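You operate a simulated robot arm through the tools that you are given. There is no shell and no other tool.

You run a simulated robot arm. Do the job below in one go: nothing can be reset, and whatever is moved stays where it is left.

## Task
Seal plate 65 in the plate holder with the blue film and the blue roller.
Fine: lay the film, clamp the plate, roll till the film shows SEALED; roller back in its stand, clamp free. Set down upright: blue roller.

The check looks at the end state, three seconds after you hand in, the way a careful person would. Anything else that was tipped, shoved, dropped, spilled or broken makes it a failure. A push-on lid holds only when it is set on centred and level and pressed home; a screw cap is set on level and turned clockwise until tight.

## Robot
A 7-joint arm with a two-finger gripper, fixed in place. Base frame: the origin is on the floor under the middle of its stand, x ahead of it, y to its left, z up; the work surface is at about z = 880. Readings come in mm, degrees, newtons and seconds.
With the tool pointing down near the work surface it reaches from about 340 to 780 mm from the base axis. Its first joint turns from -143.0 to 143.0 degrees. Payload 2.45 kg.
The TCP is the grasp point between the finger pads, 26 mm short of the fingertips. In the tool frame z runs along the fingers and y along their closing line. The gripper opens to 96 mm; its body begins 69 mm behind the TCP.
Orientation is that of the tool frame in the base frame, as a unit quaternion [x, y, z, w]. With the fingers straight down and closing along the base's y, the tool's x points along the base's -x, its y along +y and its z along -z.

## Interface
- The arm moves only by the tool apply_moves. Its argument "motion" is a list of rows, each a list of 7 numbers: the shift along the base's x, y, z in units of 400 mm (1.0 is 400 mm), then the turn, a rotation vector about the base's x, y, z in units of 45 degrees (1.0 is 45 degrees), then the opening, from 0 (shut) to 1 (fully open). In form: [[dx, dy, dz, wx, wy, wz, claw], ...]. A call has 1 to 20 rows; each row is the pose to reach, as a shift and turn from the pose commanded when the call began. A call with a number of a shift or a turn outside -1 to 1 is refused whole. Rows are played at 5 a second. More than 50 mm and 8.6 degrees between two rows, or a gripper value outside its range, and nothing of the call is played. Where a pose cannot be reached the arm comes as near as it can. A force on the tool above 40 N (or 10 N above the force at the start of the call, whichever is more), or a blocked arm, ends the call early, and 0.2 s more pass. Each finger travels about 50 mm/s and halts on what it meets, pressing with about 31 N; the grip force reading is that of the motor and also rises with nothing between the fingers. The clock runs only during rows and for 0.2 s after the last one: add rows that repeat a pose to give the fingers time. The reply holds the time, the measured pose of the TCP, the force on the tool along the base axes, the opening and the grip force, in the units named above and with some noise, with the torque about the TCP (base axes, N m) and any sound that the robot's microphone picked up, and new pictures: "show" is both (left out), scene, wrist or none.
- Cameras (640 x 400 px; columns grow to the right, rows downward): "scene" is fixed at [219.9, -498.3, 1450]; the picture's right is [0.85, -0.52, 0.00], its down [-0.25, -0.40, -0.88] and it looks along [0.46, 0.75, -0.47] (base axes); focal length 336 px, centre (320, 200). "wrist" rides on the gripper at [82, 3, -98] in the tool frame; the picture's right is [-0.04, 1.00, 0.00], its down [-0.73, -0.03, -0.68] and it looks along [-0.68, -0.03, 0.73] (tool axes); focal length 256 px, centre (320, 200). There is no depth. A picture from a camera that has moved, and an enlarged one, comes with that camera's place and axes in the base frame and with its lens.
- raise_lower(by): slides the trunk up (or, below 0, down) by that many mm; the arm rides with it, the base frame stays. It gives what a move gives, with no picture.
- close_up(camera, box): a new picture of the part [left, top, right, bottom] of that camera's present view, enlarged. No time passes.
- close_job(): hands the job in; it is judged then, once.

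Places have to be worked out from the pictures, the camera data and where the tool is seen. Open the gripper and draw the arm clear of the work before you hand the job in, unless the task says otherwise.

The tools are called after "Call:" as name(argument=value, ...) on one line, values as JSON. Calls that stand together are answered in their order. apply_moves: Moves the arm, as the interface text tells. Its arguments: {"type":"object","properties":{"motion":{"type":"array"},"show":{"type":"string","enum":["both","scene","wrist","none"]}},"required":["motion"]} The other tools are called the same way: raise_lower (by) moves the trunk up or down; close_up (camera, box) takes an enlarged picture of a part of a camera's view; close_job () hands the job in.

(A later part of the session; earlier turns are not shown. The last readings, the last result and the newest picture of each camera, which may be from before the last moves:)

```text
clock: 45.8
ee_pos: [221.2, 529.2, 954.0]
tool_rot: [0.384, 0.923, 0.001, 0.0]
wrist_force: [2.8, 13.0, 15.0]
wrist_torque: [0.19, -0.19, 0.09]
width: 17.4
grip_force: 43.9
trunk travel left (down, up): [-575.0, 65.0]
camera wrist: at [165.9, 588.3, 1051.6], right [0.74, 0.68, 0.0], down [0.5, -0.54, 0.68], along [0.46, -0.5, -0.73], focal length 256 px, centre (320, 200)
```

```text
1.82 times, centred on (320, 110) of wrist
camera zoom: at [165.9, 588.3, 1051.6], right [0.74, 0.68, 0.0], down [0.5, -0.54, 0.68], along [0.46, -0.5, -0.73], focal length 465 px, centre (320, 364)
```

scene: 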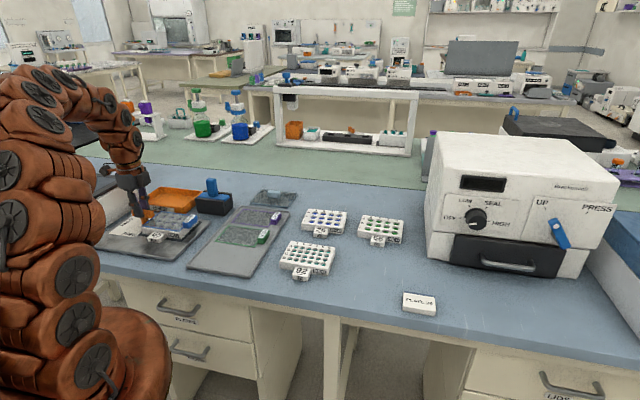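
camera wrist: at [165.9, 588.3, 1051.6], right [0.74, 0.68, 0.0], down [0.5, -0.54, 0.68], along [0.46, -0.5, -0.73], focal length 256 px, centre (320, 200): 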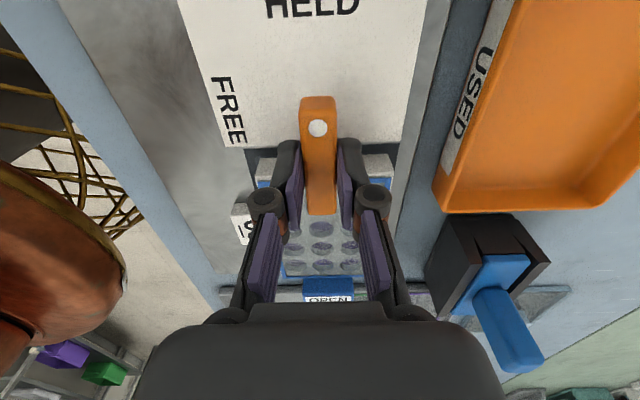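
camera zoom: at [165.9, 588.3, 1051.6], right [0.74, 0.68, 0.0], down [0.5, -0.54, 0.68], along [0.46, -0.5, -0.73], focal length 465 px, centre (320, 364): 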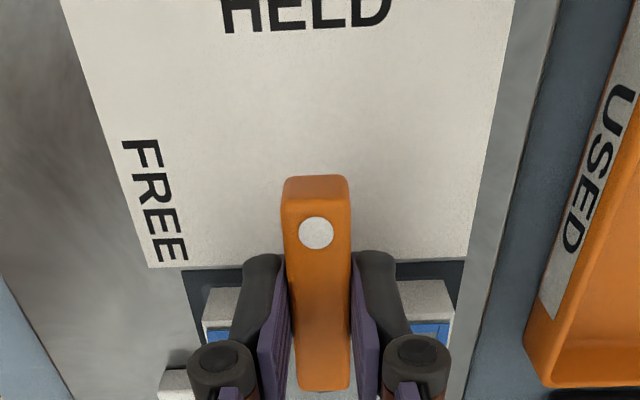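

The bar has turned 90.3° from its start and points straight at HELD. I'll open the fingers and lift off.

Call:
apply_moves(motion=[[0, 0, 0, 0, 0, 0, 0.2], [0, 0, 0, 0, 0, 0, 0.3], [0, 0, 0, 0, 0, 0, 0.34], [0, 0, 0, 0, 0, 0, 0.34]], show="none")

Call:
apply_moves(motion=[[0, 0, 0.03, 0, 0, 0, 0.34], [0, 0, 0.1, 0, 0, 0, 0.34], [0, 0, 0.2, 0, 0, 0, 0.34], [0, 0, 0.28, 0, 0, 0, 0.34], [0, 0, 0.28, 0, 0, 0, 0.34]], show="both")

Call:
close_up(camera="scene", box=[80, 150, 250, 270])

```text
clock: 46.8
ee_pos: [220.5, 527.1, 953.3]
tool_rot: [0.383, 0.924, 0.0, 0.0]
wrist_force: [0.2, -0.3, -0.6]
wrist_torque: [0.03, -0.01, -0.01]
width: 32.5
grip_force: 0.0
trunk travel left (down, up): [-575.0, 65.0]
```

```text
clock: 48.0
ee_pos: [220.8, 527.1, 1065.8]
tool_rot: [0.383, 0.924, 0.001, 0.0]
wrist_force: [0.3, 0.1, 0.0]
wrist_torque: [-0.03, -0.01, 0.0]
width: 32.8
grip_force: 0.0
trunk travel left (down, up): [-575.0, 65.0]
camera wrist: at [165.7, 587.7, 1164.3], right [0.74, 0.68, 0.0], down [0.5, -0.54, 0.68], along [0.46, -0.5, -0.73], focal length 256 px, centre (320, 200)
```

scene: 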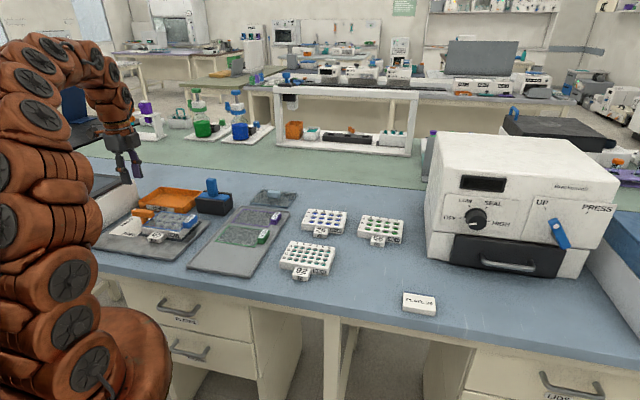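
wrist: 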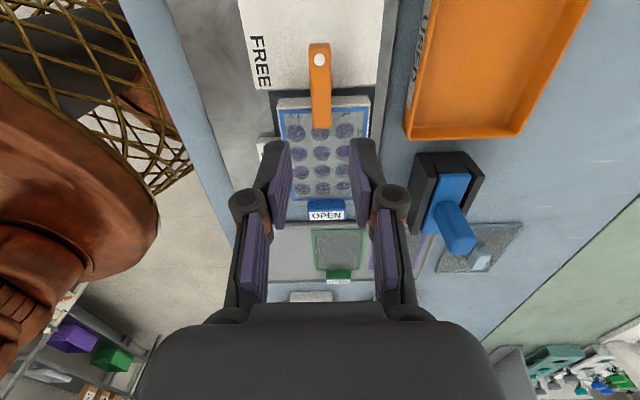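

```text
3.33 times, centred on (165, 210) of scene
camera zoom: at [219.9, -498.3, 1450.0], right [0.85, -0.52, 0.0], down [-0.25, -0.4, -0.88], along [0.46, 0.75, -0.47], focal length 1121 px, centre (837, 167)
```

zoom: 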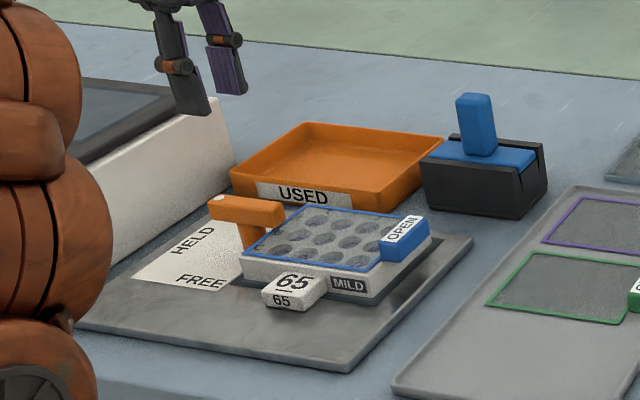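

The lever is at HELD and released, and the plate and film are unmoved. Next I'll study the roller in its stand.

Call:
close_up(camera="wrist", box=[390, 130, 530, 270])

Call:
close_up(camera="scene", box=[190, 165, 250, 225])

```text
2.86 times, centred on (460, 200) of wrist
camera zoom: at [165.7, 587.7, 1164.3], right [0.74, 0.68, 0.0], down [0.5, -0.54, 0.68], along [0.46, -0.5, -0.73], focal length 731 px, centre (-80, 200)
```

zoom: 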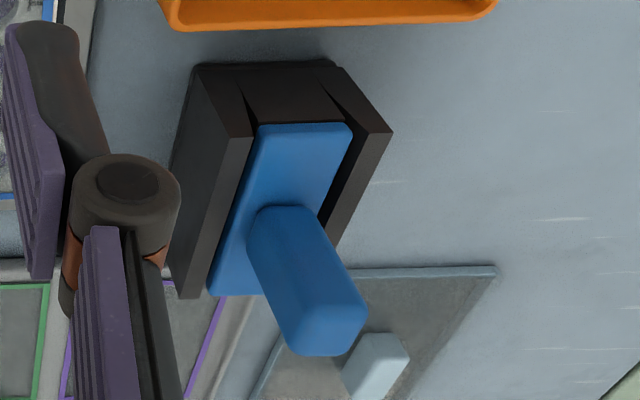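

```text
6.67 times, centred on (220, 195) of scene
camera zoom: at [219.9, -498.3, 1450.0], right [0.85, -0.52, 0.0], down [-0.25, -0.4, -0.88], along [0.46, 0.75, -0.47], focal length 2242 px, centre (987, 233)
```

zoom: 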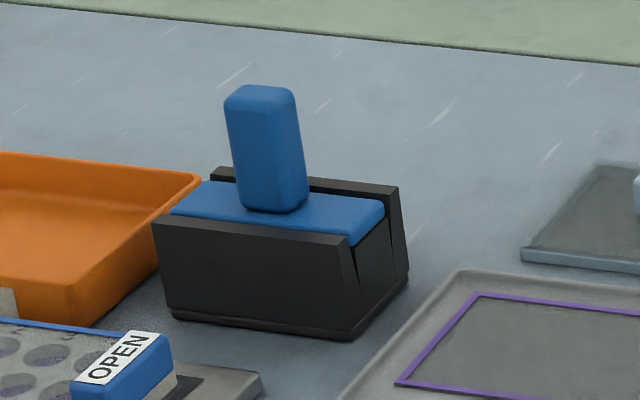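

The roller has a long head lying along the table's x direction in the stand, with a vertical handle at its centre near (440, 525). I'll move above it for a closer measurement, keeping this wrist angle.

Call:
apply_moves(motion=[[0.05, 0.0, 0.02, 0, 0, 0, 0.5], [0.14, 0.005, 0.03, 0, 0, 0, 0.5], [0.23, 0.01, 0.03, 0, 0, 0, 0.5], [0.32, 0.015, 0.03, 0, 0, 0, 0.5], [0.41, 0.02, 0.03, 0, 0, 0, 0.5], [0.48, 0.022, 0.03, 0, 0, 0, 0.5], [0.523, 0.022, 0.03, 0, 0, 0, 0.5], [0.523, 0.022, 0.03, 0, 0, 0, 0.5]], show="both")

Call:
close_up(camera="wrist", box=[220, 0, 420, 150])

```text
clock: 49.8
ee_pos: [430.2, 536.7, 1078.1]
tool_rot: [0.383, 0.924, -0.001, 0.0]
wrist_force: [0.1, 0.7, -0.4]
wrist_torque: [-0.01, 0.04, 0.0]
width: 48.1
grip_force: 0.1
trunk travel left (down, up): [-575.0, 65.0]
camera wrist: at [375.1, 596.8, 1175.3], right [0.73, 0.68, 0.0], down [0.5, -0.54, 0.68], along [0.46, -0.5, -0.73], focal length 256 px, centre (320, 200)
```

scene: 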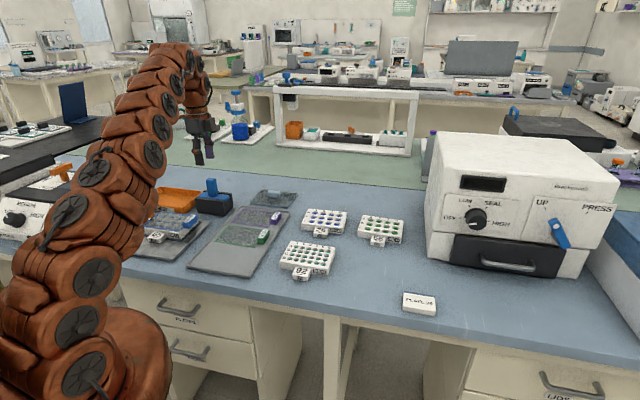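
wrist: 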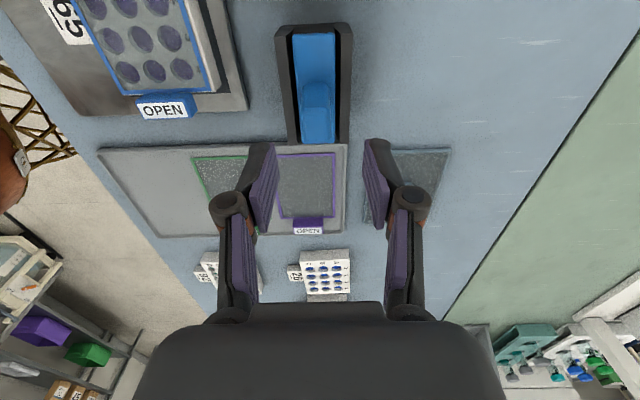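

```text
2.67 times, centred on (320, 75) of wrist
camera zoom: at [375.1, 596.8, 1175.3], right [0.73, 0.68, 0.0], down [0.5, -0.54, 0.68], along [0.46, -0.5, -0.73], focal length 683 px, centre (320, 533)
```

zoom: 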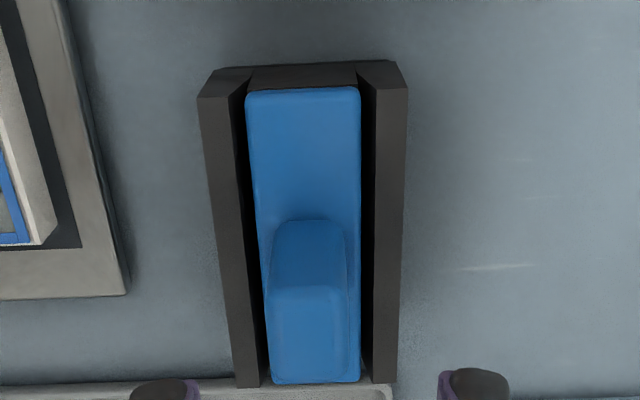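

The roller head is about 102 x 35 mm with its top at z 930, centred at (436, 525.5). The handle is 24 mm square and rises to about z 985. I'll lower the open fingers around the handle, keeping the tips above the stand walls.

Call:
apply_moves(motion=[[0.015, -0.028, -0.04, 0, 0, 0, 0.5], [0.015, -0.028, -0.12, 0, 0, 0, 0.5], [0.015, -0.028, -0.19, 0, 0, 0, 0.5], [0.015, -0.028, -0.19, 0, 0, 0, 0.5]], show="both")

Call:
close_up(camera="wrist", box=[240, 30, 400, 200])

Call:
close_up(camera="scene", box=[160, 120, 270, 230])

```text
clock: 50.8
ee_pos: [436.2, 525.4, 1001.5]
tool_rot: [0.383, 0.924, 0.0, 0.0]
wrist_force: [0.2, 0.2, 0.1]
wrist_torque: [0.03, 0.01, -0.02]
width: 48.0
grip_force: 0.1
trunk travel left (down, up): [-575.0, 65.0]
camera wrist: at [380.8, 585.4, 1099.0], right [0.73, 0.68, 0.0], down [0.5, -0.54, 0.68], along [0.46, -0.5, -0.73], focal length 256 px, centre (320, 200)
```

scene: 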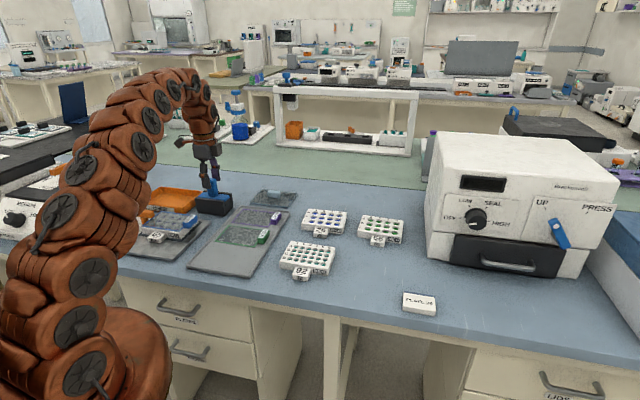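
wrist: 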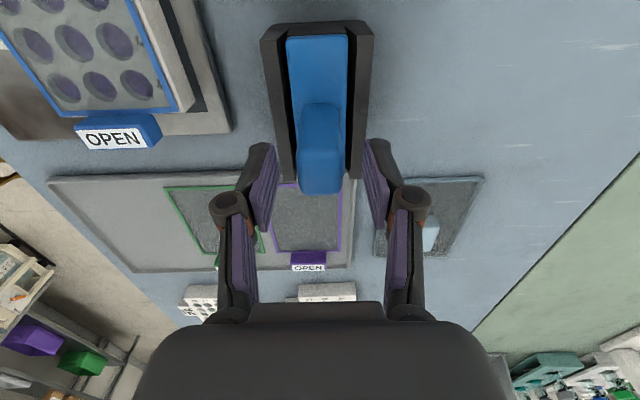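

```text
2.35 times, centred on (320, 115) of wrist
camera zoom: at [380.8, 585.4, 1099.0], right [0.73, 0.68, 0.0], down [0.5, -0.54, 0.68], along [0.46, -0.5, -0.73], focal length 602 px, centre (320, 400)
```

zoom: 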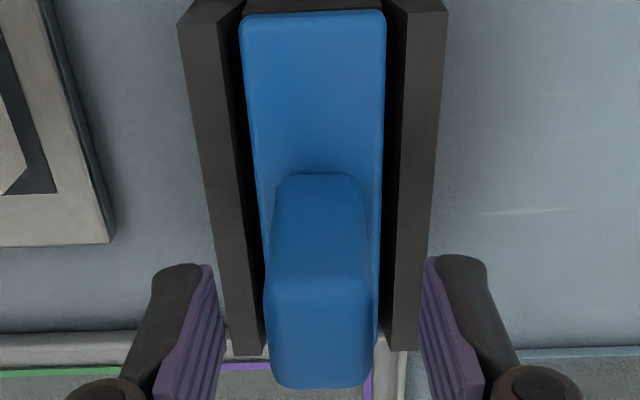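

```text
3.64 times, centred on (215, 175) of scene
camera zoom: at [219.9, -498.3, 1450.0], right [0.85, -0.52, 0.0], down [-0.25, -0.4, -0.88], along [0.46, 0.75, -0.47], focal length 1223 px, centre (702, 291)
```

zoom: 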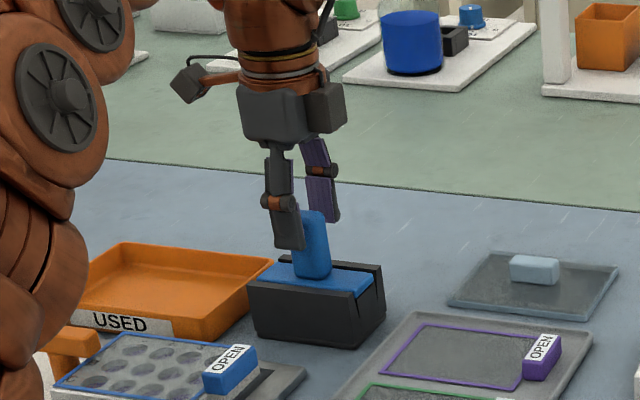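

The handle is centred between the fingers. I'll lower to grip height, with the tips about 944, above the stand walls, and close.

Call:
apply_moves(motion=[[0.0035, -0.0035, -0.03, 0, 0, 0, 0.5], [0.0035, -0.0035, -0.06, 0, 0, 0, 0.5], [0.0035, -0.0035, -0.079, 0, 0, 0, 0.5], [0.0035, -0.0035, -0.079, 0, 0, 0, 0.4], [0.0035, -0.0035, -0.079, 0, 0, 0, 0.25], [0.0035, -0.0035, -0.079, 0, 0, 0, 0.15], [0.0035, -0.0035, -0.079, 0, 0, 0, 0.15], [0.0035, -0.0035, -0.079, 0, 0, 0, 0.15]], show="wrist")

Call:
close_up(camera="wrist", box=[240, 30, 400, 210])

Call:
close_up(camera="scene", box=[160, 140, 270, 230])

```text
clock: 52.6
ee_pos: [439.7, 523.6, 970.2]
tool_rot: [0.382, 0.924, 0.0, 0.0]
wrist_force: [-0.2, 0.8, 0.2]
wrist_torque: [0.03, 0.01, -0.01]
width: 23.1
grip_force: 30.5
trunk travel left (down, up): [-575.0, 65.0]
camera wrist: at [382.3, 584.0, 1067.9], right [0.73, 0.68, 0.0], down [0.5, -0.54, 0.68], along [0.46, -0.5, -0.73], focal length 256 px, centre (320, 200)
```

wrist: 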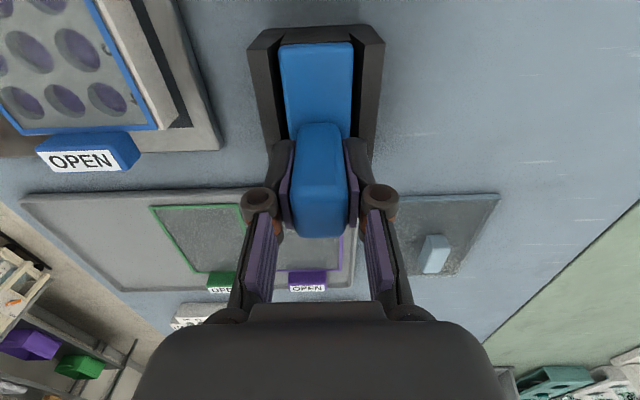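

```text
2.22 times, centred on (320, 120) of wrist
camera zoom: at [382.3, 584.0, 1067.9], right [0.73, 0.68, 0.0], down [0.5, -0.54, 0.68], along [0.46, -0.5, -0.73], focal length 569 px, centre (320, 378)
```

zoom: 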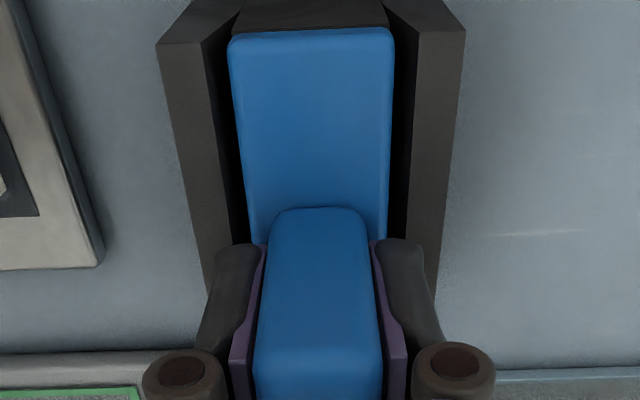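

```text
4.44 times, centred on (215, 185) of scene
camera zoom: at [219.9, -498.3, 1450.0], right [0.85, -0.52, 0.0], down [-0.25, -0.4, -0.88], along [0.46, 0.75, -0.47], focal length 1495 px, centre (787, 267)
```

zoom: 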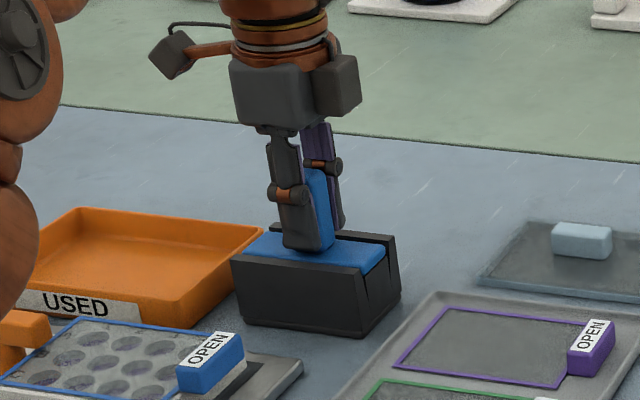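

The handle is gripped at 23 mm, with the grip pose near (437.7, 524, 970). I'll lift the roller straight out of the stand slowly.

Call:
apply_moves(motion=[[0, 0, 0.015, 0, 0, 0, 0.15], [0, 0, 0.035, 0, 0, 0, 0.15], [0, 0, 0.07, 0, 0, 0, 0.15], [0, 0, 0.12, 0, 0, 0, 0.15], [0, 0, 0.18, 0, 0, 0, 0.15], [0, 0, 0.25, 0, 0, 0, 0.15], [0, 0, 0.25, 0, 0, 0, 0.15]], show="both")

Call:
close_up(camera="scene", box=[160, 120, 270, 230])

Call:
close_up(camera="wrist", box=[240, 30, 400, 210])

```text
clock: 54.2
ee_pos: [437.9, 524.0, 1071.4]
tool_rot: [0.382, 0.924, 0.0, 0.001]
wrist_force: [0.3, 0.4, -2.1]
wrist_torque: [-0.01, -0.01, -0.02]
width: 23.3
grip_force: 30.9
trunk travel left (down, up): [-575.0, 65.0]
camera wrist: at [382.4, 584.2, 1167.7], right [0.73, 0.68, 0.0], down [0.5, -0.54, 0.68], along [0.46, -0.5, -0.73], focal length 256 px, centre (320, 200)
```

scene: 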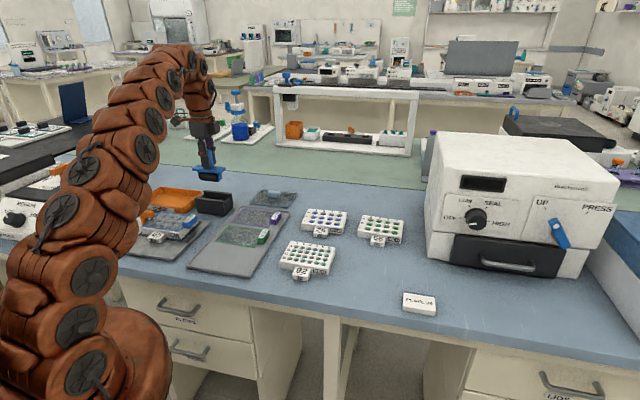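
wrist: 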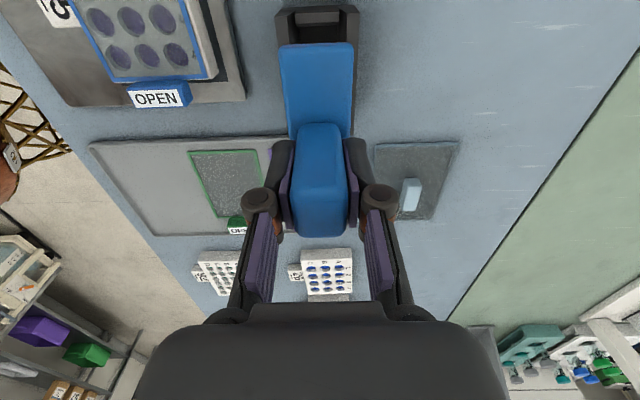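

```text
3.64 times, centred on (215, 175) of scene
camera zoom: at [219.9, -498.3, 1450.0], right [0.85, -0.52, 0.0], down [-0.25, -0.4, -0.88], along [0.46, 0.75, -0.47], focal length 1223 px, centre (702, 291)
```

zoom: 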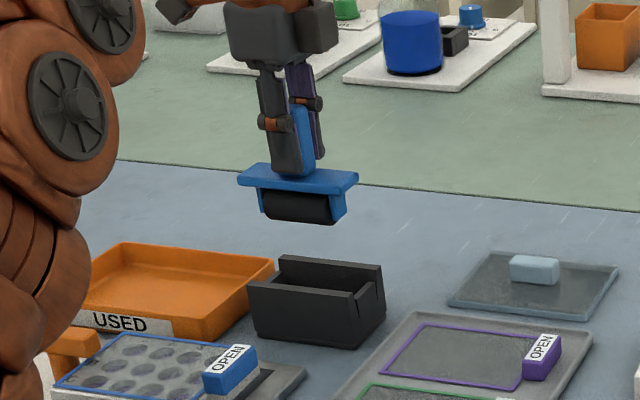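

```text
2.22 times, centred on (320, 120) of wrist
camera zoom: at [382.4, 584.2, 1167.7], right [0.73, 0.68, 0.0], down [0.5, -0.54, 0.68], along [0.46, -0.5, -0.73], focal length 569 px, centre (320, 378)
```

zoom: 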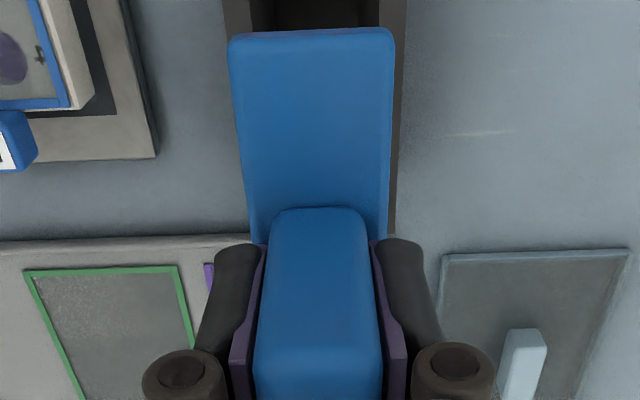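

The roller came out cleanly, showing a black cylinder between cheeks under the top plate. I'll zoom in to measure it.

Call:
close_up(camera="scene", box=[185, 145, 235, 195])

Call:
close_up(camera="scene", box=[110, 190, 220, 260])

```text
8.00 times, centred on (210, 170) of scene
camera zoom: at [219.9, -498.3, 1450.0], right [0.85, -0.52, 0.0], down [-0.25, -0.4, -0.88], along [0.46, 0.75, -0.47], focal length 2690 px, centre (1200, 440)
```

zoom: 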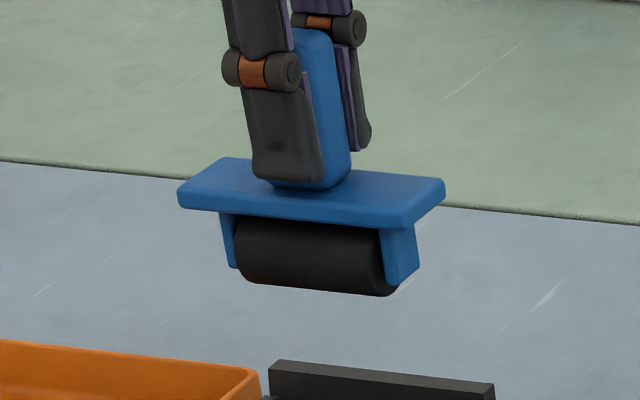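

```text
5.71 times, centred on (165, 225) of scene
camera zoom: at [219.9, -498.3, 1450.0], right [0.85, -0.52, 0.0], down [-0.25, -0.4, -0.88], along [0.46, 0.75, -0.47], focal length 1922 px, centre (1206, 57)
```

zoom: 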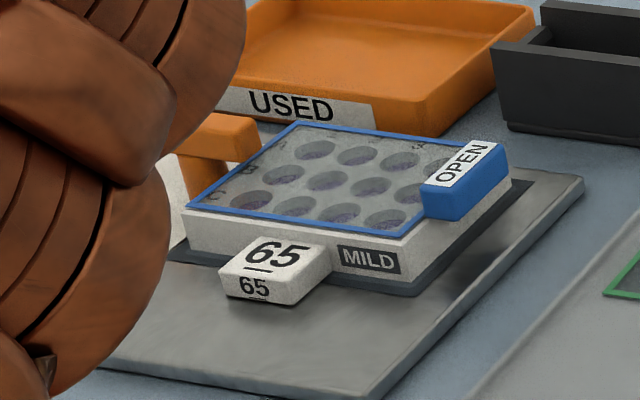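

The roller is about 44 mm tall below its top plate, the cheeks span ±40 mm and the cylinder ±32 mm. Rolling along table-y, I can keep its centre between the lever end and the film tab. I'll carry it over the front part of the film and lower to just above contact.

Call:
apply_moves(motion=[[-0.05, -0.024, 0, 0, 0, 0, 0.15], [-0.13, -0.063, 0, 0, 0, 0, 0.15], [-0.22, -0.107, 0, 0, 0, 0, 0.15], [-0.31, -0.151, 0, 0, 0, 0, 0.15], [-0.39, -0.19, 0, 0, 0, 0, 0.15], [-0.4396, -0.2145, 0, 0, 0, 0, 0.15], [-0.4396, -0.2145, -0.06, 0, 0, 0, 0.15], [-0.4396, -0.2145, -0.12, 0, 0, 0, 0.15], [-0.4396, -0.2145, -0.15, 0, 0, 0, 0.15], [-0.4396, -0.2145, -0.15, 0, 0, 0, 0.15]], show="both")

Call:
close_up(camera="scene", box=[100, 150, 240, 260])

Call:
close_up(camera="wrist", box=[200, 0, 440, 200])

```text
clock: 56.4
ee_pos: [261.3, 439.0, 1011.1]
tool_rot: [0.384, 0.924, 0.0, 0.0]
wrist_force: [-0.3, -0.4, -0.7]
wrist_torque: [-0.01, -0.02, 0.0]
width: 23.3
grip_force: 31.5
trunk travel left (down, up): [-575.0, 65.0]
camera wrist: at [206.9, 498.3, 1107.2], right [0.73, 0.68, 0.0], down [0.5, -0.54, 0.68], along [0.46, -0.5, -0.73], focal length 256 px, centre (320, 200)
```

scene: 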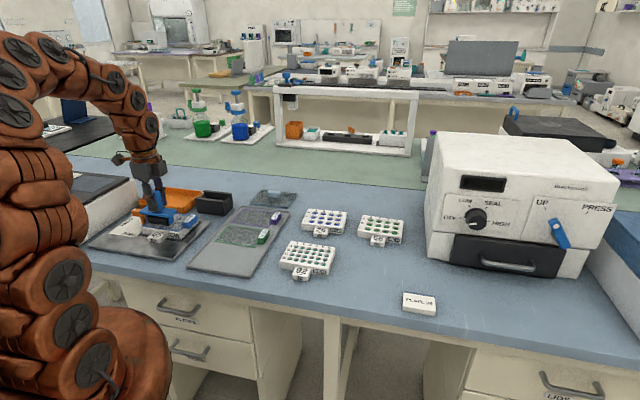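
wrist: 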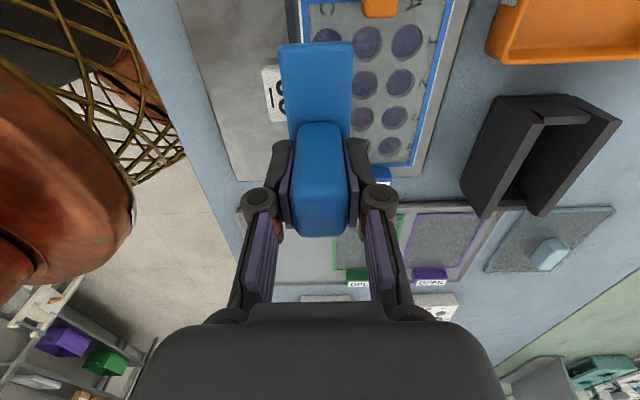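

```text
3.64 times, centred on (170, 205) of scene
camera zoom: at [219.9, -498.3, 1450.0], right [0.85, -0.52, 0.0], down [-0.25, -0.4, -0.88], along [0.46, 0.75, -0.47], focal length 1223 px, centre (866, 182)
```

zoom: 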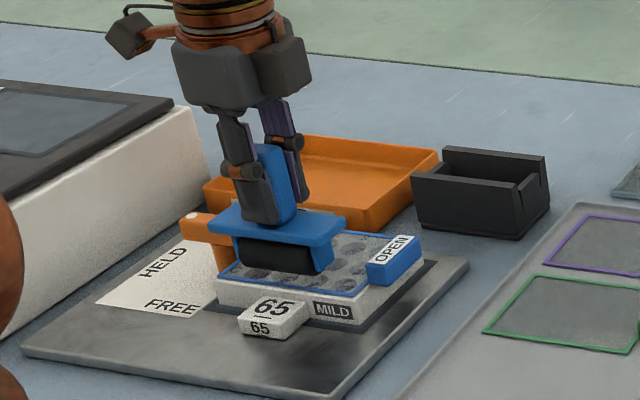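

```text
2.00 times, centred on (320, 100) of wrist
camera zoom: at [206.9, 498.3, 1107.2], right [0.73, 0.68, 0.0], down [0.5, -0.54, 0.68], along [0.46, -0.5, -0.73], focal length 512 px, centre (320, 400)
```

zoom: 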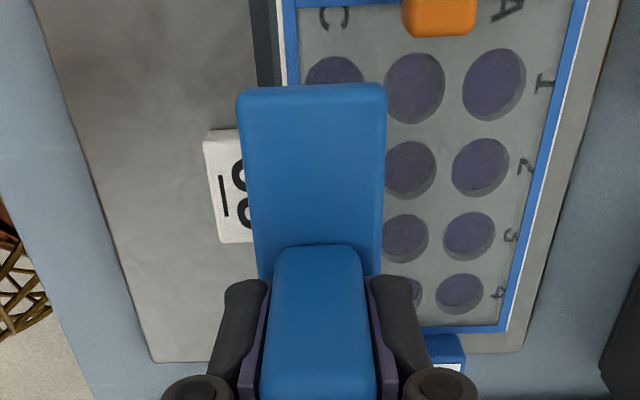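

The roller hovers about 10 mm above the front of the film, clear of the lever and tab. I'll lower gently to find contact.

Call:
apply_moves(motion=[[0, 0, -0.008, 0, 0, 0, 0.15], [0, 0, -0.016, 0, 0, 0, 0.15], [0, 0, -0.022, 0, 0, 0, 0.15], [0, 0, -0.025, 0, 0, 0, 0.15], [0, 0, -0.025, 0, 0, 0, 0.15]], show="none")

```text
clock: 57.6
ee_pos: [261.8, 439.1, 1001.1]
tool_rot: [0.382, 0.924, 0.0, -0.001]
wrist_force: [0.5, 0.0, -2.4]
wrist_torque: [0.02, 0.02, -0.03]
width: 23.5
grip_force: 31.2
trunk travel left (down, up): [-575.0, 65.0]
```

No contact yet at TCP z 1001. I'll continue down 2 mm at a time.

Call:
apply_moves(motion=[[0, 0, -0.004, 0, 0, 0, 0.15], [0, 0, -0.007, 0, 0, 0, 0.15], [0, 0, -0.007, 0, 0, 0, 0.15]], show="none")

```text
clock: 58.4
ee_pos: [261.9, 438.5, 998.7]
tool_rot: [0.384, 0.923, 0.001, 0.001]
wrist_force: [1.0, -0.9, 22.3]
wrist_torque: [0.02, 0.02, -0.03]
width: 23.2
grip_force: 31.2
trunk travel left (down, up): [-575.0, 65.0]
```

Contact made, with about 22 N. I'll ease up slightly and roll back across the film along +table-y.

Call:
apply_moves(motion=[[0, 0, 0.001, 0, 0, 0, 0.15], [0.012, 0.012, 0.001, 0, 0, 0, 0.15], [0.026, 0.026, 0.001, 0, 0, 0, 0.15], [0.04, 0.04, 0.001, 0, 0, 0, 0.15], [0.054, 0.054, 0.001, 0, 0, 0, 0.15], [0.068, 0.068, 0.001, 0, 0, 0, 0.15], [0.082, 0.082, 0.001, 0, 0, 0, 0.15], [0.096, 0.096, 0.001, 0, 0, 0, 0.15], [0.11, 0.11, 0.001, 0, 0, 0, 0.15], [0.124, 0.124, 0.001, 0, 0, 0, 0.15], [0.134, 0.134, 0.001, 0, 0, 0, 0.15], [0.134, 0.134, 0.001, 0, 0, 0, 0.15]], show="both")

Call:
close_up(camera="scene", box=[100, 150, 240, 260])

```text
clock: 61.0
ee_pos: [314.9, 493.5, 999.6]
tool_rot: [0.382, 0.924, 0.0, -0.001]
wrist_force: [0.9, -0.8, 23.0]
wrist_torque: [-0.08, -0.07, 0.0]
width: 23.2
grip_force: 30.8
trunk travel left (down, up): [-575.0, 65.0]
camera wrist: at [259.6, 551.4, 1095.9], right [0.74, 0.68, 0.0], down [0.5, -0.54, 0.68], along [0.46, -0.5, -0.73], focal length 256 px, centre (320, 200)
```

scene: 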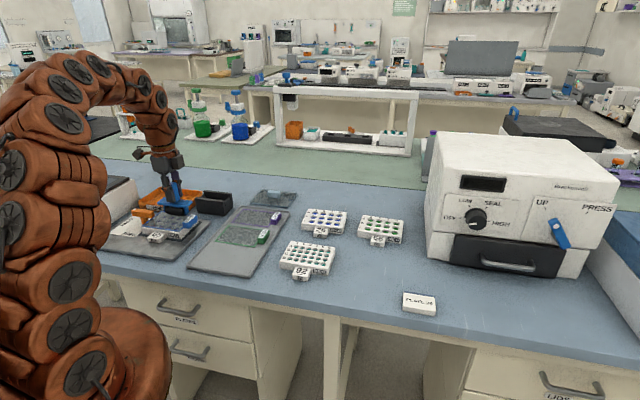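
wrist: 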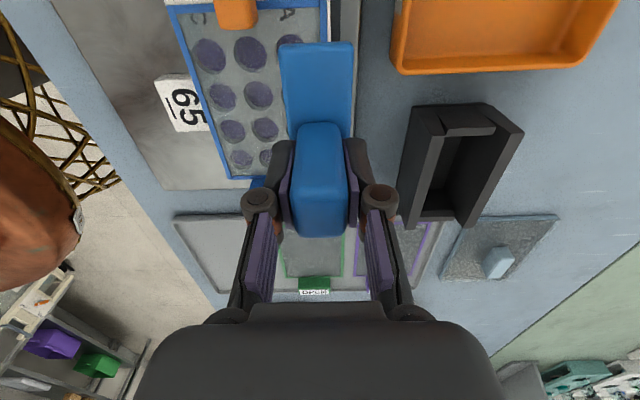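

```text
3.64 times, centred on (170, 205) of scene
camera zoom: at [219.9, -498.3, 1450.0], right [0.85, -0.52, 0.0], down [-0.25, -0.4, -0.88], along [0.46, 0.75, -0.47], focal length 1223 px, centre (866, 182)
```

zoom: 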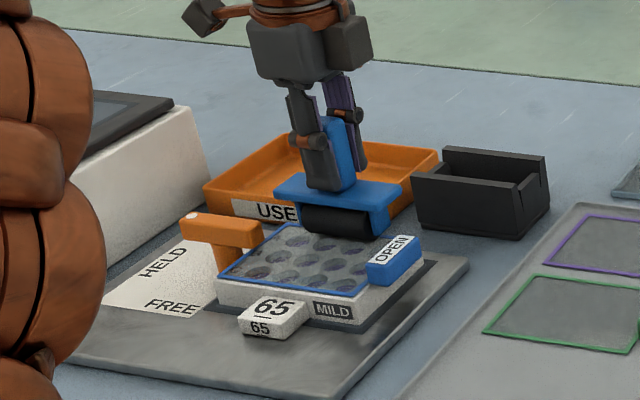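

The roll went smoothly at about 23 N with nothing shifted; the tab still reads OPEN. I'll roll back toward the front and check again.

Call:
apply_moves(motion=[[-0.01, -0.01, 0, 0, 0, 0, 0.15], [-0.024, -0.024, 0, 0, 0, 0, 0.15], [-0.038, -0.038, 0, 0, 0, 0, 0.15], [-0.052, -0.052, 0, 0, 0, 0, 0.15], [-0.066, -0.066, 0, 0, 0, 0, 0.15], [-0.08, -0.08, 0, 0, 0, 0, 0.15], [-0.094, -0.094, 0, 0, 0, 0, 0.15], [-0.108, -0.108, 0, 0, 0, 0, 0.15], [-0.122, -0.122, 0, 0, 0, 0, 0.15], [-0.138, -0.138, 0, 0, 0, 0, 0.15], [-0.138, -0.138, 0, 0, 0, 0, 0.15]], show="both")

Call:
close_up(camera="scene", box=[100, 150, 240, 260])

```text
clock: 63.4
ee_pos: [260.5, 435.8, 999.1]
tool_rot: [0.382, 0.924, -0.001, 0.0]
wrist_force: [-0.3, -0.4, 16.4]
wrist_torque: [-0.01, 0.02, 0.02]
width: 23.5
grip_force: 31.3
trunk travel left (down, up): [-575.0, 65.0]
camera wrist: at [204.4, 496.0, 1095.7], right [0.73, 0.68, 0.0], down [0.5, -0.54, 0.68], along [0.46, -0.5, -0.73], focal length 256 px, centre (320, 200)
```

scene: 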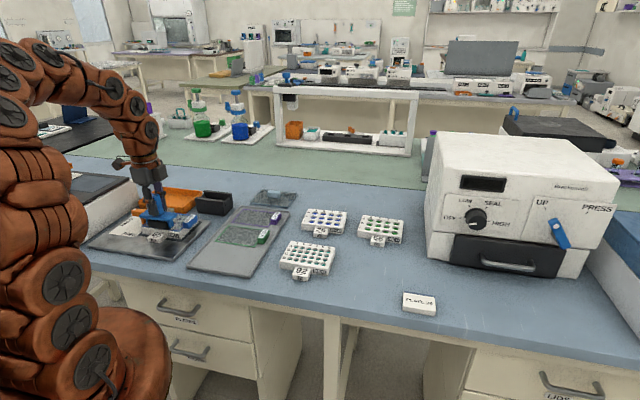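
wrist: 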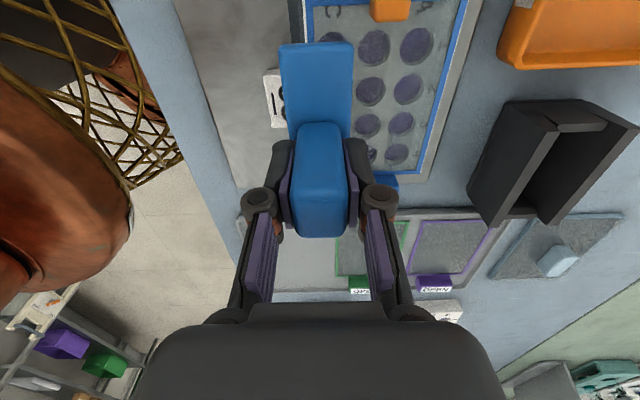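

```text
3.64 times, centred on (170, 205) of scene
camera zoom: at [219.9, -498.3, 1450.0], right [0.85, -0.52, 0.0], down [-0.25, -0.4, -0.88], along [0.46, 0.75, -0.47], focal length 1223 px, centre (866, 182)
```

zoom: 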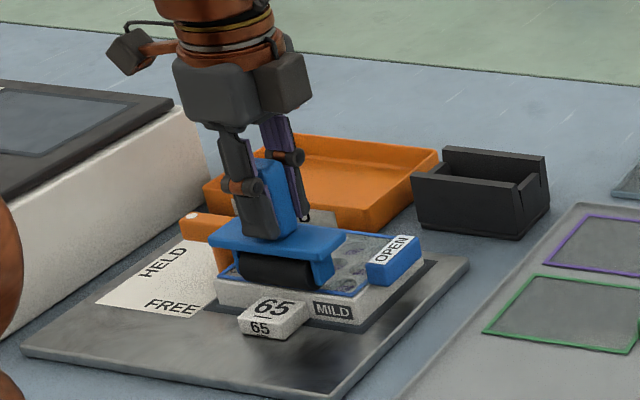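

Still OPEN after two strokes on the centre lane. I'll lift slightly, shift 13 mm toward the tab side while clear of the tab, and roll that lane.

Call:
apply_moves(motion=[[0, 0, 0.012, 0, 0, 0, 0.15], [0.012, -0.012, 0.012, 0, 0, 0, 0.15], [0.023, -0.023, 0.012, 0, 0, 0, 0.15], [0.023, -0.023, 0.004, 0, 0, 0, 0.15], [0.023, -0.023, 0, 0, 0, 0, 0.15], [0.035, -0.011, 0, 0, 0, 0, 0.15], [0.049, 0.003, 0, 0, 0, 0, 0.15], [0.063, 0.017, 0, 0, 0, 0, 0.15], [0.077, 0.031, 0, 0, 0, 0, 0.15], [0.091, 0.045, 0, 0, 0, 0, 0.15], [0.105, 0.059, 0, 0, 0, 0, 0.15], [0.119, 0.073, 0, 0, 0, 0, 0.15], [0.133, 0.087, 0, 0, 0, 0, 0.15], [0.147, 0.101, 0, 0, 0, 0, 0.15], [0.159, 0.113, 0, 0, 0, 0, 0.15], [0.163, 0.117, 0, 0, 0, 0, 0.15]], show="scene")

Call:
close_up(camera="scene", box=[100, 150, 240, 260])

```text
clock: 66.8
ee_pos: [324.7, 482.7, 997.9]
tool_rot: [0.383, 0.924, 0.0, 0.0]
wrist_force: [0.9, -0.1, 14.0]
wrist_torque: [-0.04, -0.06, 0.02]
width: 23.3
grip_force: 30.7
trunk travel left (down, up): [-575.0, 65.0]
```

scene: 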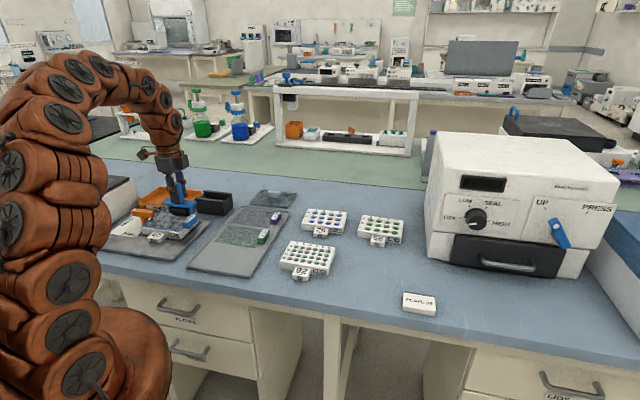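

```text
3.64 times, centred on (170, 205) of scene
camera zoom: at [219.9, -498.3, 1450.0], right [0.85, -0.52, 0.0], down [-0.25, -0.4, -0.88], along [0.46, 0.75, -0.47], focal length 1223 px, centre (866, 182)
```

zoom: 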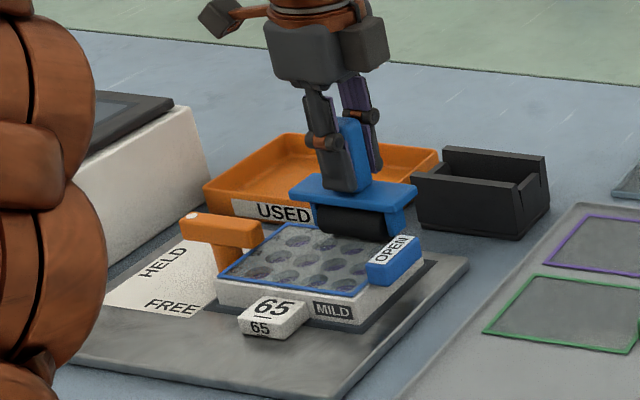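

Still OPEN. I'll move to the lever-side lane, keeping the cheeks about 5 mm clear of the lever end, and roll back to the front.

Call:
apply_moves(motion=[[0, 0, 0.012, 0, 0, 0, 0.15], [-0.015, 0.015, 0.014, 0, 0, 0, 0.15], [-0.03, 0.03, 0.014, 0, 0, 0, 0.15], [-0.0442, 0.0442, 0.012, 0, 0, 0, 0.15], [-0.0442, 0.0442, 0.004, 0, 0, 0, 0.15], [-0.0442, 0.0442, 0, 0, 0, 0, 0.15], [-0.056, 0.032, 0, 0, 0, 0, 0.15], [-0.07, 0.018, 0, 0, 0, 0, 0.15], [-0.084, 0.004, 0, 0, 0, 0, 0.15], [-0.098, -0.01, 0, 0, 0, 0, 0.15], [-0.112, -0.024, 0, 0, 0, 0, 0.15], [-0.126, -0.038, 0, 0, 0, 0, 0.15], [-0.14, -0.052, 0, 0, 0, 0, 0.15], [-0.154, -0.066, 0, 0, 0, 0, 0.15], [-0.168, -0.08, 0, 0, 0, 0, 0.15], [-0.182, -0.094, 0, 0, 0, 0, 0.15], [-0.184, -0.096, 0, 0, 0, 0, 0.15]], show="both")

Call:
close_up(camera="scene", box=[100, 150, 240, 260])

```text
clock: 70.4
ee_pos: [252.4, 445.4, 998.5]
tool_rot: [0.383, 0.924, 0.001, 0.001]
wrist_force: [-0.6, 0.1, 17.1]
wrist_torque: [-0.01, -0.01, -0.01]
width: 23.4
grip_force: 30.7
trunk travel left (down, up): [-575.0, 65.0]
camera wrist: at [196.3, 504.4, 1095.5], right [0.73, 0.68, 0.0], down [0.5, -0.54, 0.68], along [0.46, -0.5, -0.73], focal length 256 px, centre (320, 200)
```

scene: 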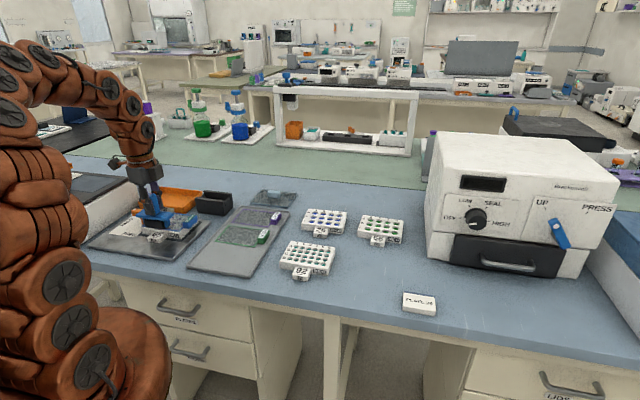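
wrist: 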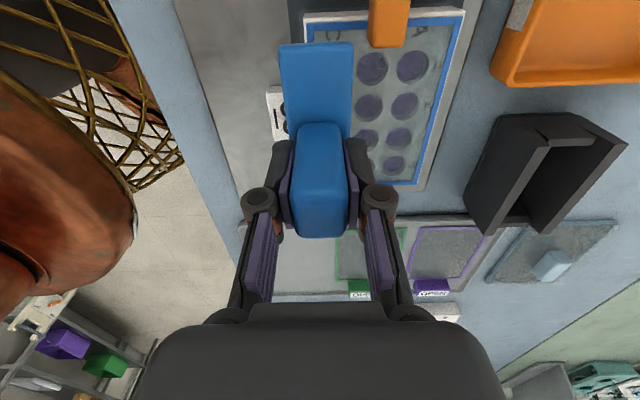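

```text
3.64 times, centred on (170, 205) of scene
camera zoom: at [219.9, -498.3, 1450.0], right [0.85, -0.52, 0.0], down [-0.25, -0.4, -0.88], along [0.46, 0.75, -0.47], focal length 1223 px, centre (866, 182)
```

zoom: 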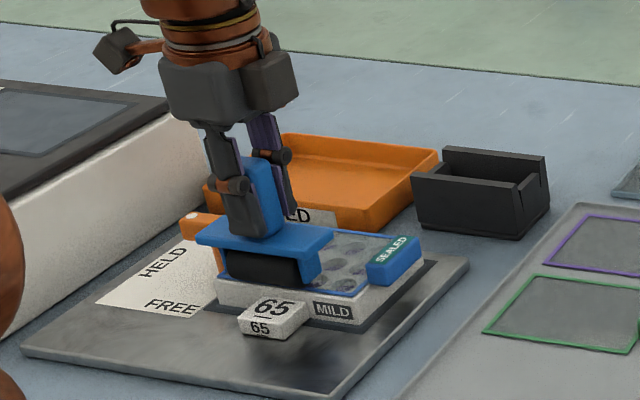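

The tab label has changed; I'll zoom in to confirm it reads SEALED.

Call:
close_up(camera="scene", box=[160, 195, 210, 235])

```text
10.00 times, centred on (185, 215) of scene
camera zoom: at [219.9, -498.3, 1450.0], right [0.85, -0.52, 0.0], down [-0.25, -0.4, -0.88], along [0.46, 0.75, -0.47], focal length 3363 px, centre (1670, 50)
```

zoom: 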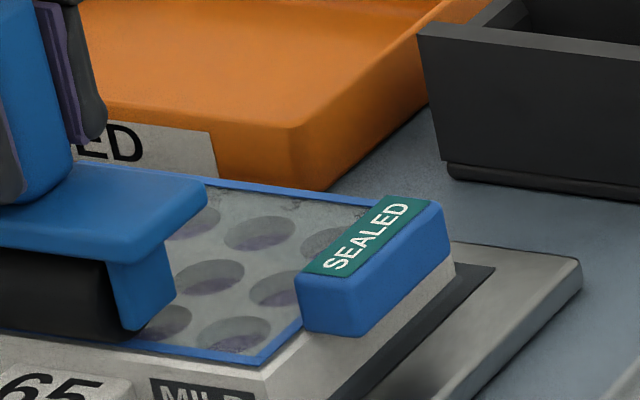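

The film reads SEALED. I'll lift the roller straight up and carry it back above its stand.

Call:
apply_moves(motion=[[0, 0, 0.03, 0, 0, 0, 0.15], [0, 0, 0.1, 0, 0, 0, 0.15], [0, 0, 0.181, 0, 0, 0, 0.15], [0.05, 0.021, 0.181, 0, 0, 0, 0.15], [0.13, 0.055, 0.181, 0, 0, 0, 0.15], [0.22, 0.0935, 0.181, 0, 0, 0, 0.15], [0.31, 0.132, 0.181, 0, 0, 0, 0.15], [0.39, 0.166, 0.181, 0, 0, 0, 0.15], [0.44, 0.187, 0.181, 0, 0, 0, 0.15], [0.4646, 0.1975, 0.181, 0, 0, 0, 0.15], [0.4646, 0.1975, 0.181, 0, 0, 0, 0.15]], show="both")

Call:
close_up(camera="wrist", box=[240, 0, 400, 210])

Call:
close_up(camera="scene", box=[100, 120, 270, 260])

```text
clock: 72.8
ee_pos: [438.5, 525.0, 1072.1]
tool_rot: [0.383, 0.924, 0.001, 0.001]
wrist_force: [-0.1, 0.0, -1.7]
wrist_torque: [-0.02, 0.03, 0.02]
width: 23.2
grip_force: 31.0
trunk travel left (down, up): [-575.0, 65.0]
camera wrist: at [382.0, 584.6, 1168.0], right [0.74, 0.68, 0.0], down [0.5, -0.54, 0.68], along [0.46, -0.5, -0.73], focal length 256 px, centre (320, 200)
```

scene: 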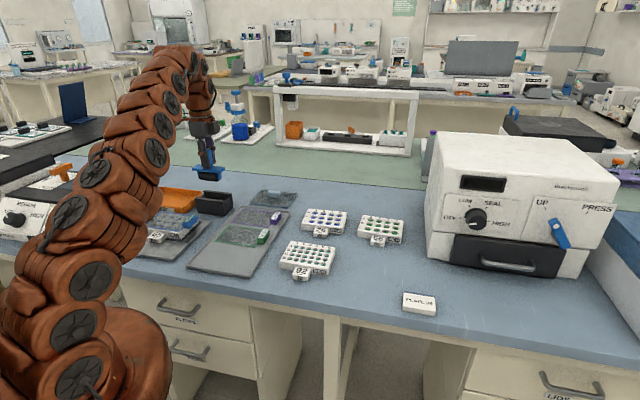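
wrist: 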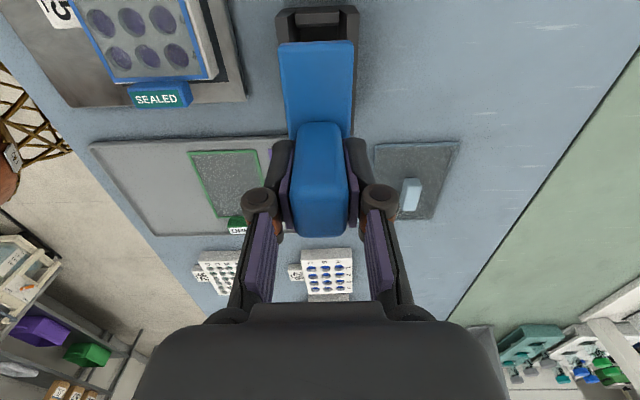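

```text
1.90 times, centred on (320, 105) of wrist
camera zoom: at [382.0, 584.6, 1168.0], right [0.74, 0.68, 0.0], down [0.5, -0.54, 0.68], along [0.46, -0.5, -0.73], focal length 488 px, centre (320, 381)
```

zoom: 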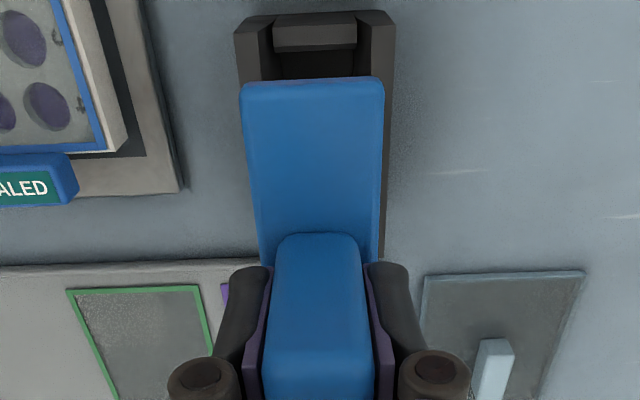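

```text
2.86 times, centred on (185, 190) of scene
camera zoom: at [219.9, -498.3, 1450.0], right [0.85, -0.52, 0.0], down [-0.25, -0.4, -0.88], along [0.46, 0.75, -0.47], focal length 961 px, centre (706, 229)
```

zoom: 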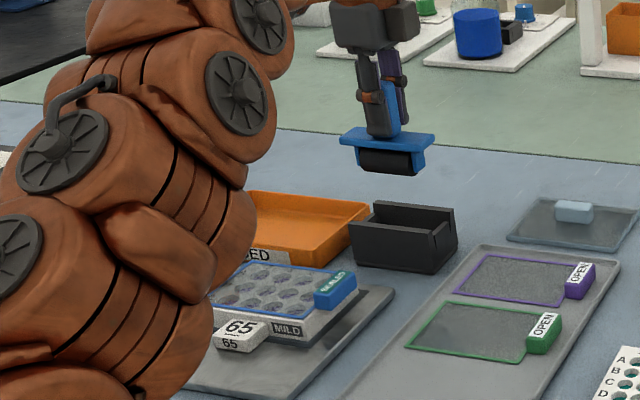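

The roller sits in the grip just as before and is over its stand. I'll lower it straight down along the same line it came out, slowing near the bottom.

Call:
apply_moves(motion=[[0, 0, -0.05, 0, 0, 0, 0.15], [0, 0, -0.11, 0, 0, 0, 0.15], [0, 0, -0.16, 0, 0, 0, 0.15], [0, 0, -0.19, 0, 0, 0, 0.15], [0, 0, -0.21, 0, 0, 0, 0.15], [0, 0, -0.225, 0, 0, 0, 0.15], [0, 0, -0.235, 0, 0, 0, 0.15], [0, 0, -0.242, 0, 0, 0, 0.15], [0, 0, -0.242, 0, 0, 0, 0.15]], show="both")

Call:
close_up(camera="scene", box=[160, 140, 270, 230])

Call:
close_up(camera="wrist", box=[240, 0, 400, 210])

```text
clock: 74.8
ee_pos: [438.0, 524.8, 974.8]
tool_rot: [0.382, 0.924, 0.0, 0.0]
wrist_force: [1.0, -0.1, -0.9]
wrist_torque: [0.0, -0.06, -0.02]
width: 23.3
grip_force: 31.5
trunk travel left (down, up): [-575.0, 65.0]
camera wrist: at [382.5, 584.2, 1071.0], right [0.73, 0.68, 0.0], down [0.5, -0.54, 0.68], along [0.46, -0.5, -0.73], focal length 256 px, centre (320, 200)
```

scene: 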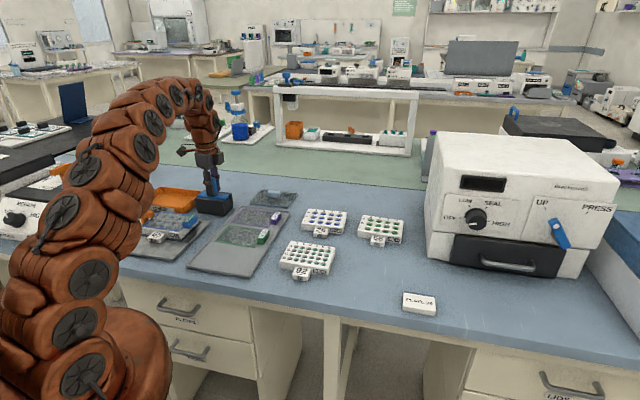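
wrist: 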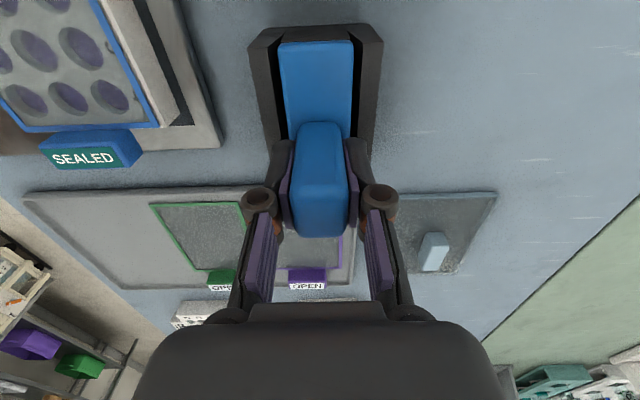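

```text
4.44 times, centred on (215, 185) of scene
camera zoom: at [219.9, -498.3, 1450.0], right [0.85, -0.52, 0.0], down [-0.25, -0.4, -0.88], along [0.46, 0.75, -0.47], focal length 1495 px, centre (787, 267)
```

zoom: 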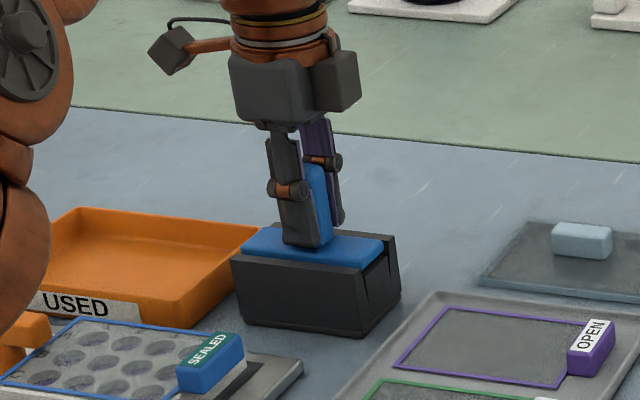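

```text
1.90 times, centred on (320, 105) of wrist
camera zoom: at [382.5, 584.2, 1071.0], right [0.73, 0.68, 0.0], down [0.5, -0.54, 0.68], along [0.46, -0.5, -0.73], focal length 488 px, centre (320, 381)
```

zoom: 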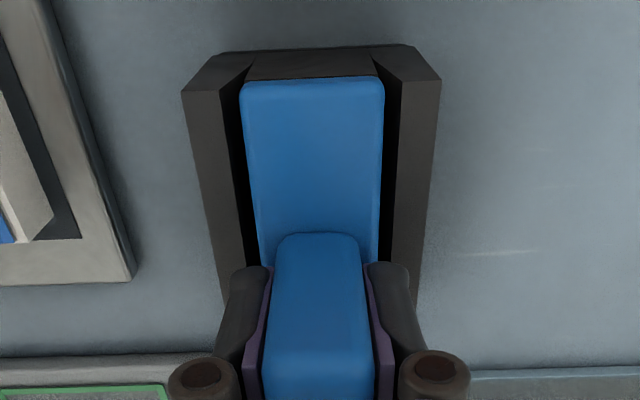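

The roller is between the stand walls, about 3 mm above its seat. I'll lower to the seat while watching force.

Call:
apply_moves(motion=[[0, 0, -0.004, 0, 0, 0, 0.15], [0, 0, -0.008, 0, 0, 0, 0.15], [0, 0, -0.008, 0, 0, 0, 0.15]], show="none")

```text
clock: 75.6
ee_pos: [437.1, 523.8, 971.5]
tool_rot: [0.383, 0.924, 0.0, -0.001]
wrist_force: [0.0, 0.6, -0.5]
wrist_torque: [-0.02, -0.03, 0.0]
width: 23.2
grip_force: 30.6
trunk travel left (down, up): [-575.0, 65.0]
```

Call:
apply_moves(motion=[[0, 0, -0.0015, 0, 0, 0, 0.15], [0, 0, -0.0025, 0, 0, 0, 0.15], [0, 0, -0.0025, 0, 0, 0, 0.15]], show="none")

```text
clock: 76.4
ee_pos: [437.7, 525.1, 970.2]
tool_rot: [0.382, 0.924, 0.001, 0.0]
wrist_force: [0.7, 0.7, 4.1]
wrist_torque: [-0.13, -0.2, 0.07]
width: 23.3
grip_force: 31.6
trunk travel left (down, up): [-575.0, 65.0]
```

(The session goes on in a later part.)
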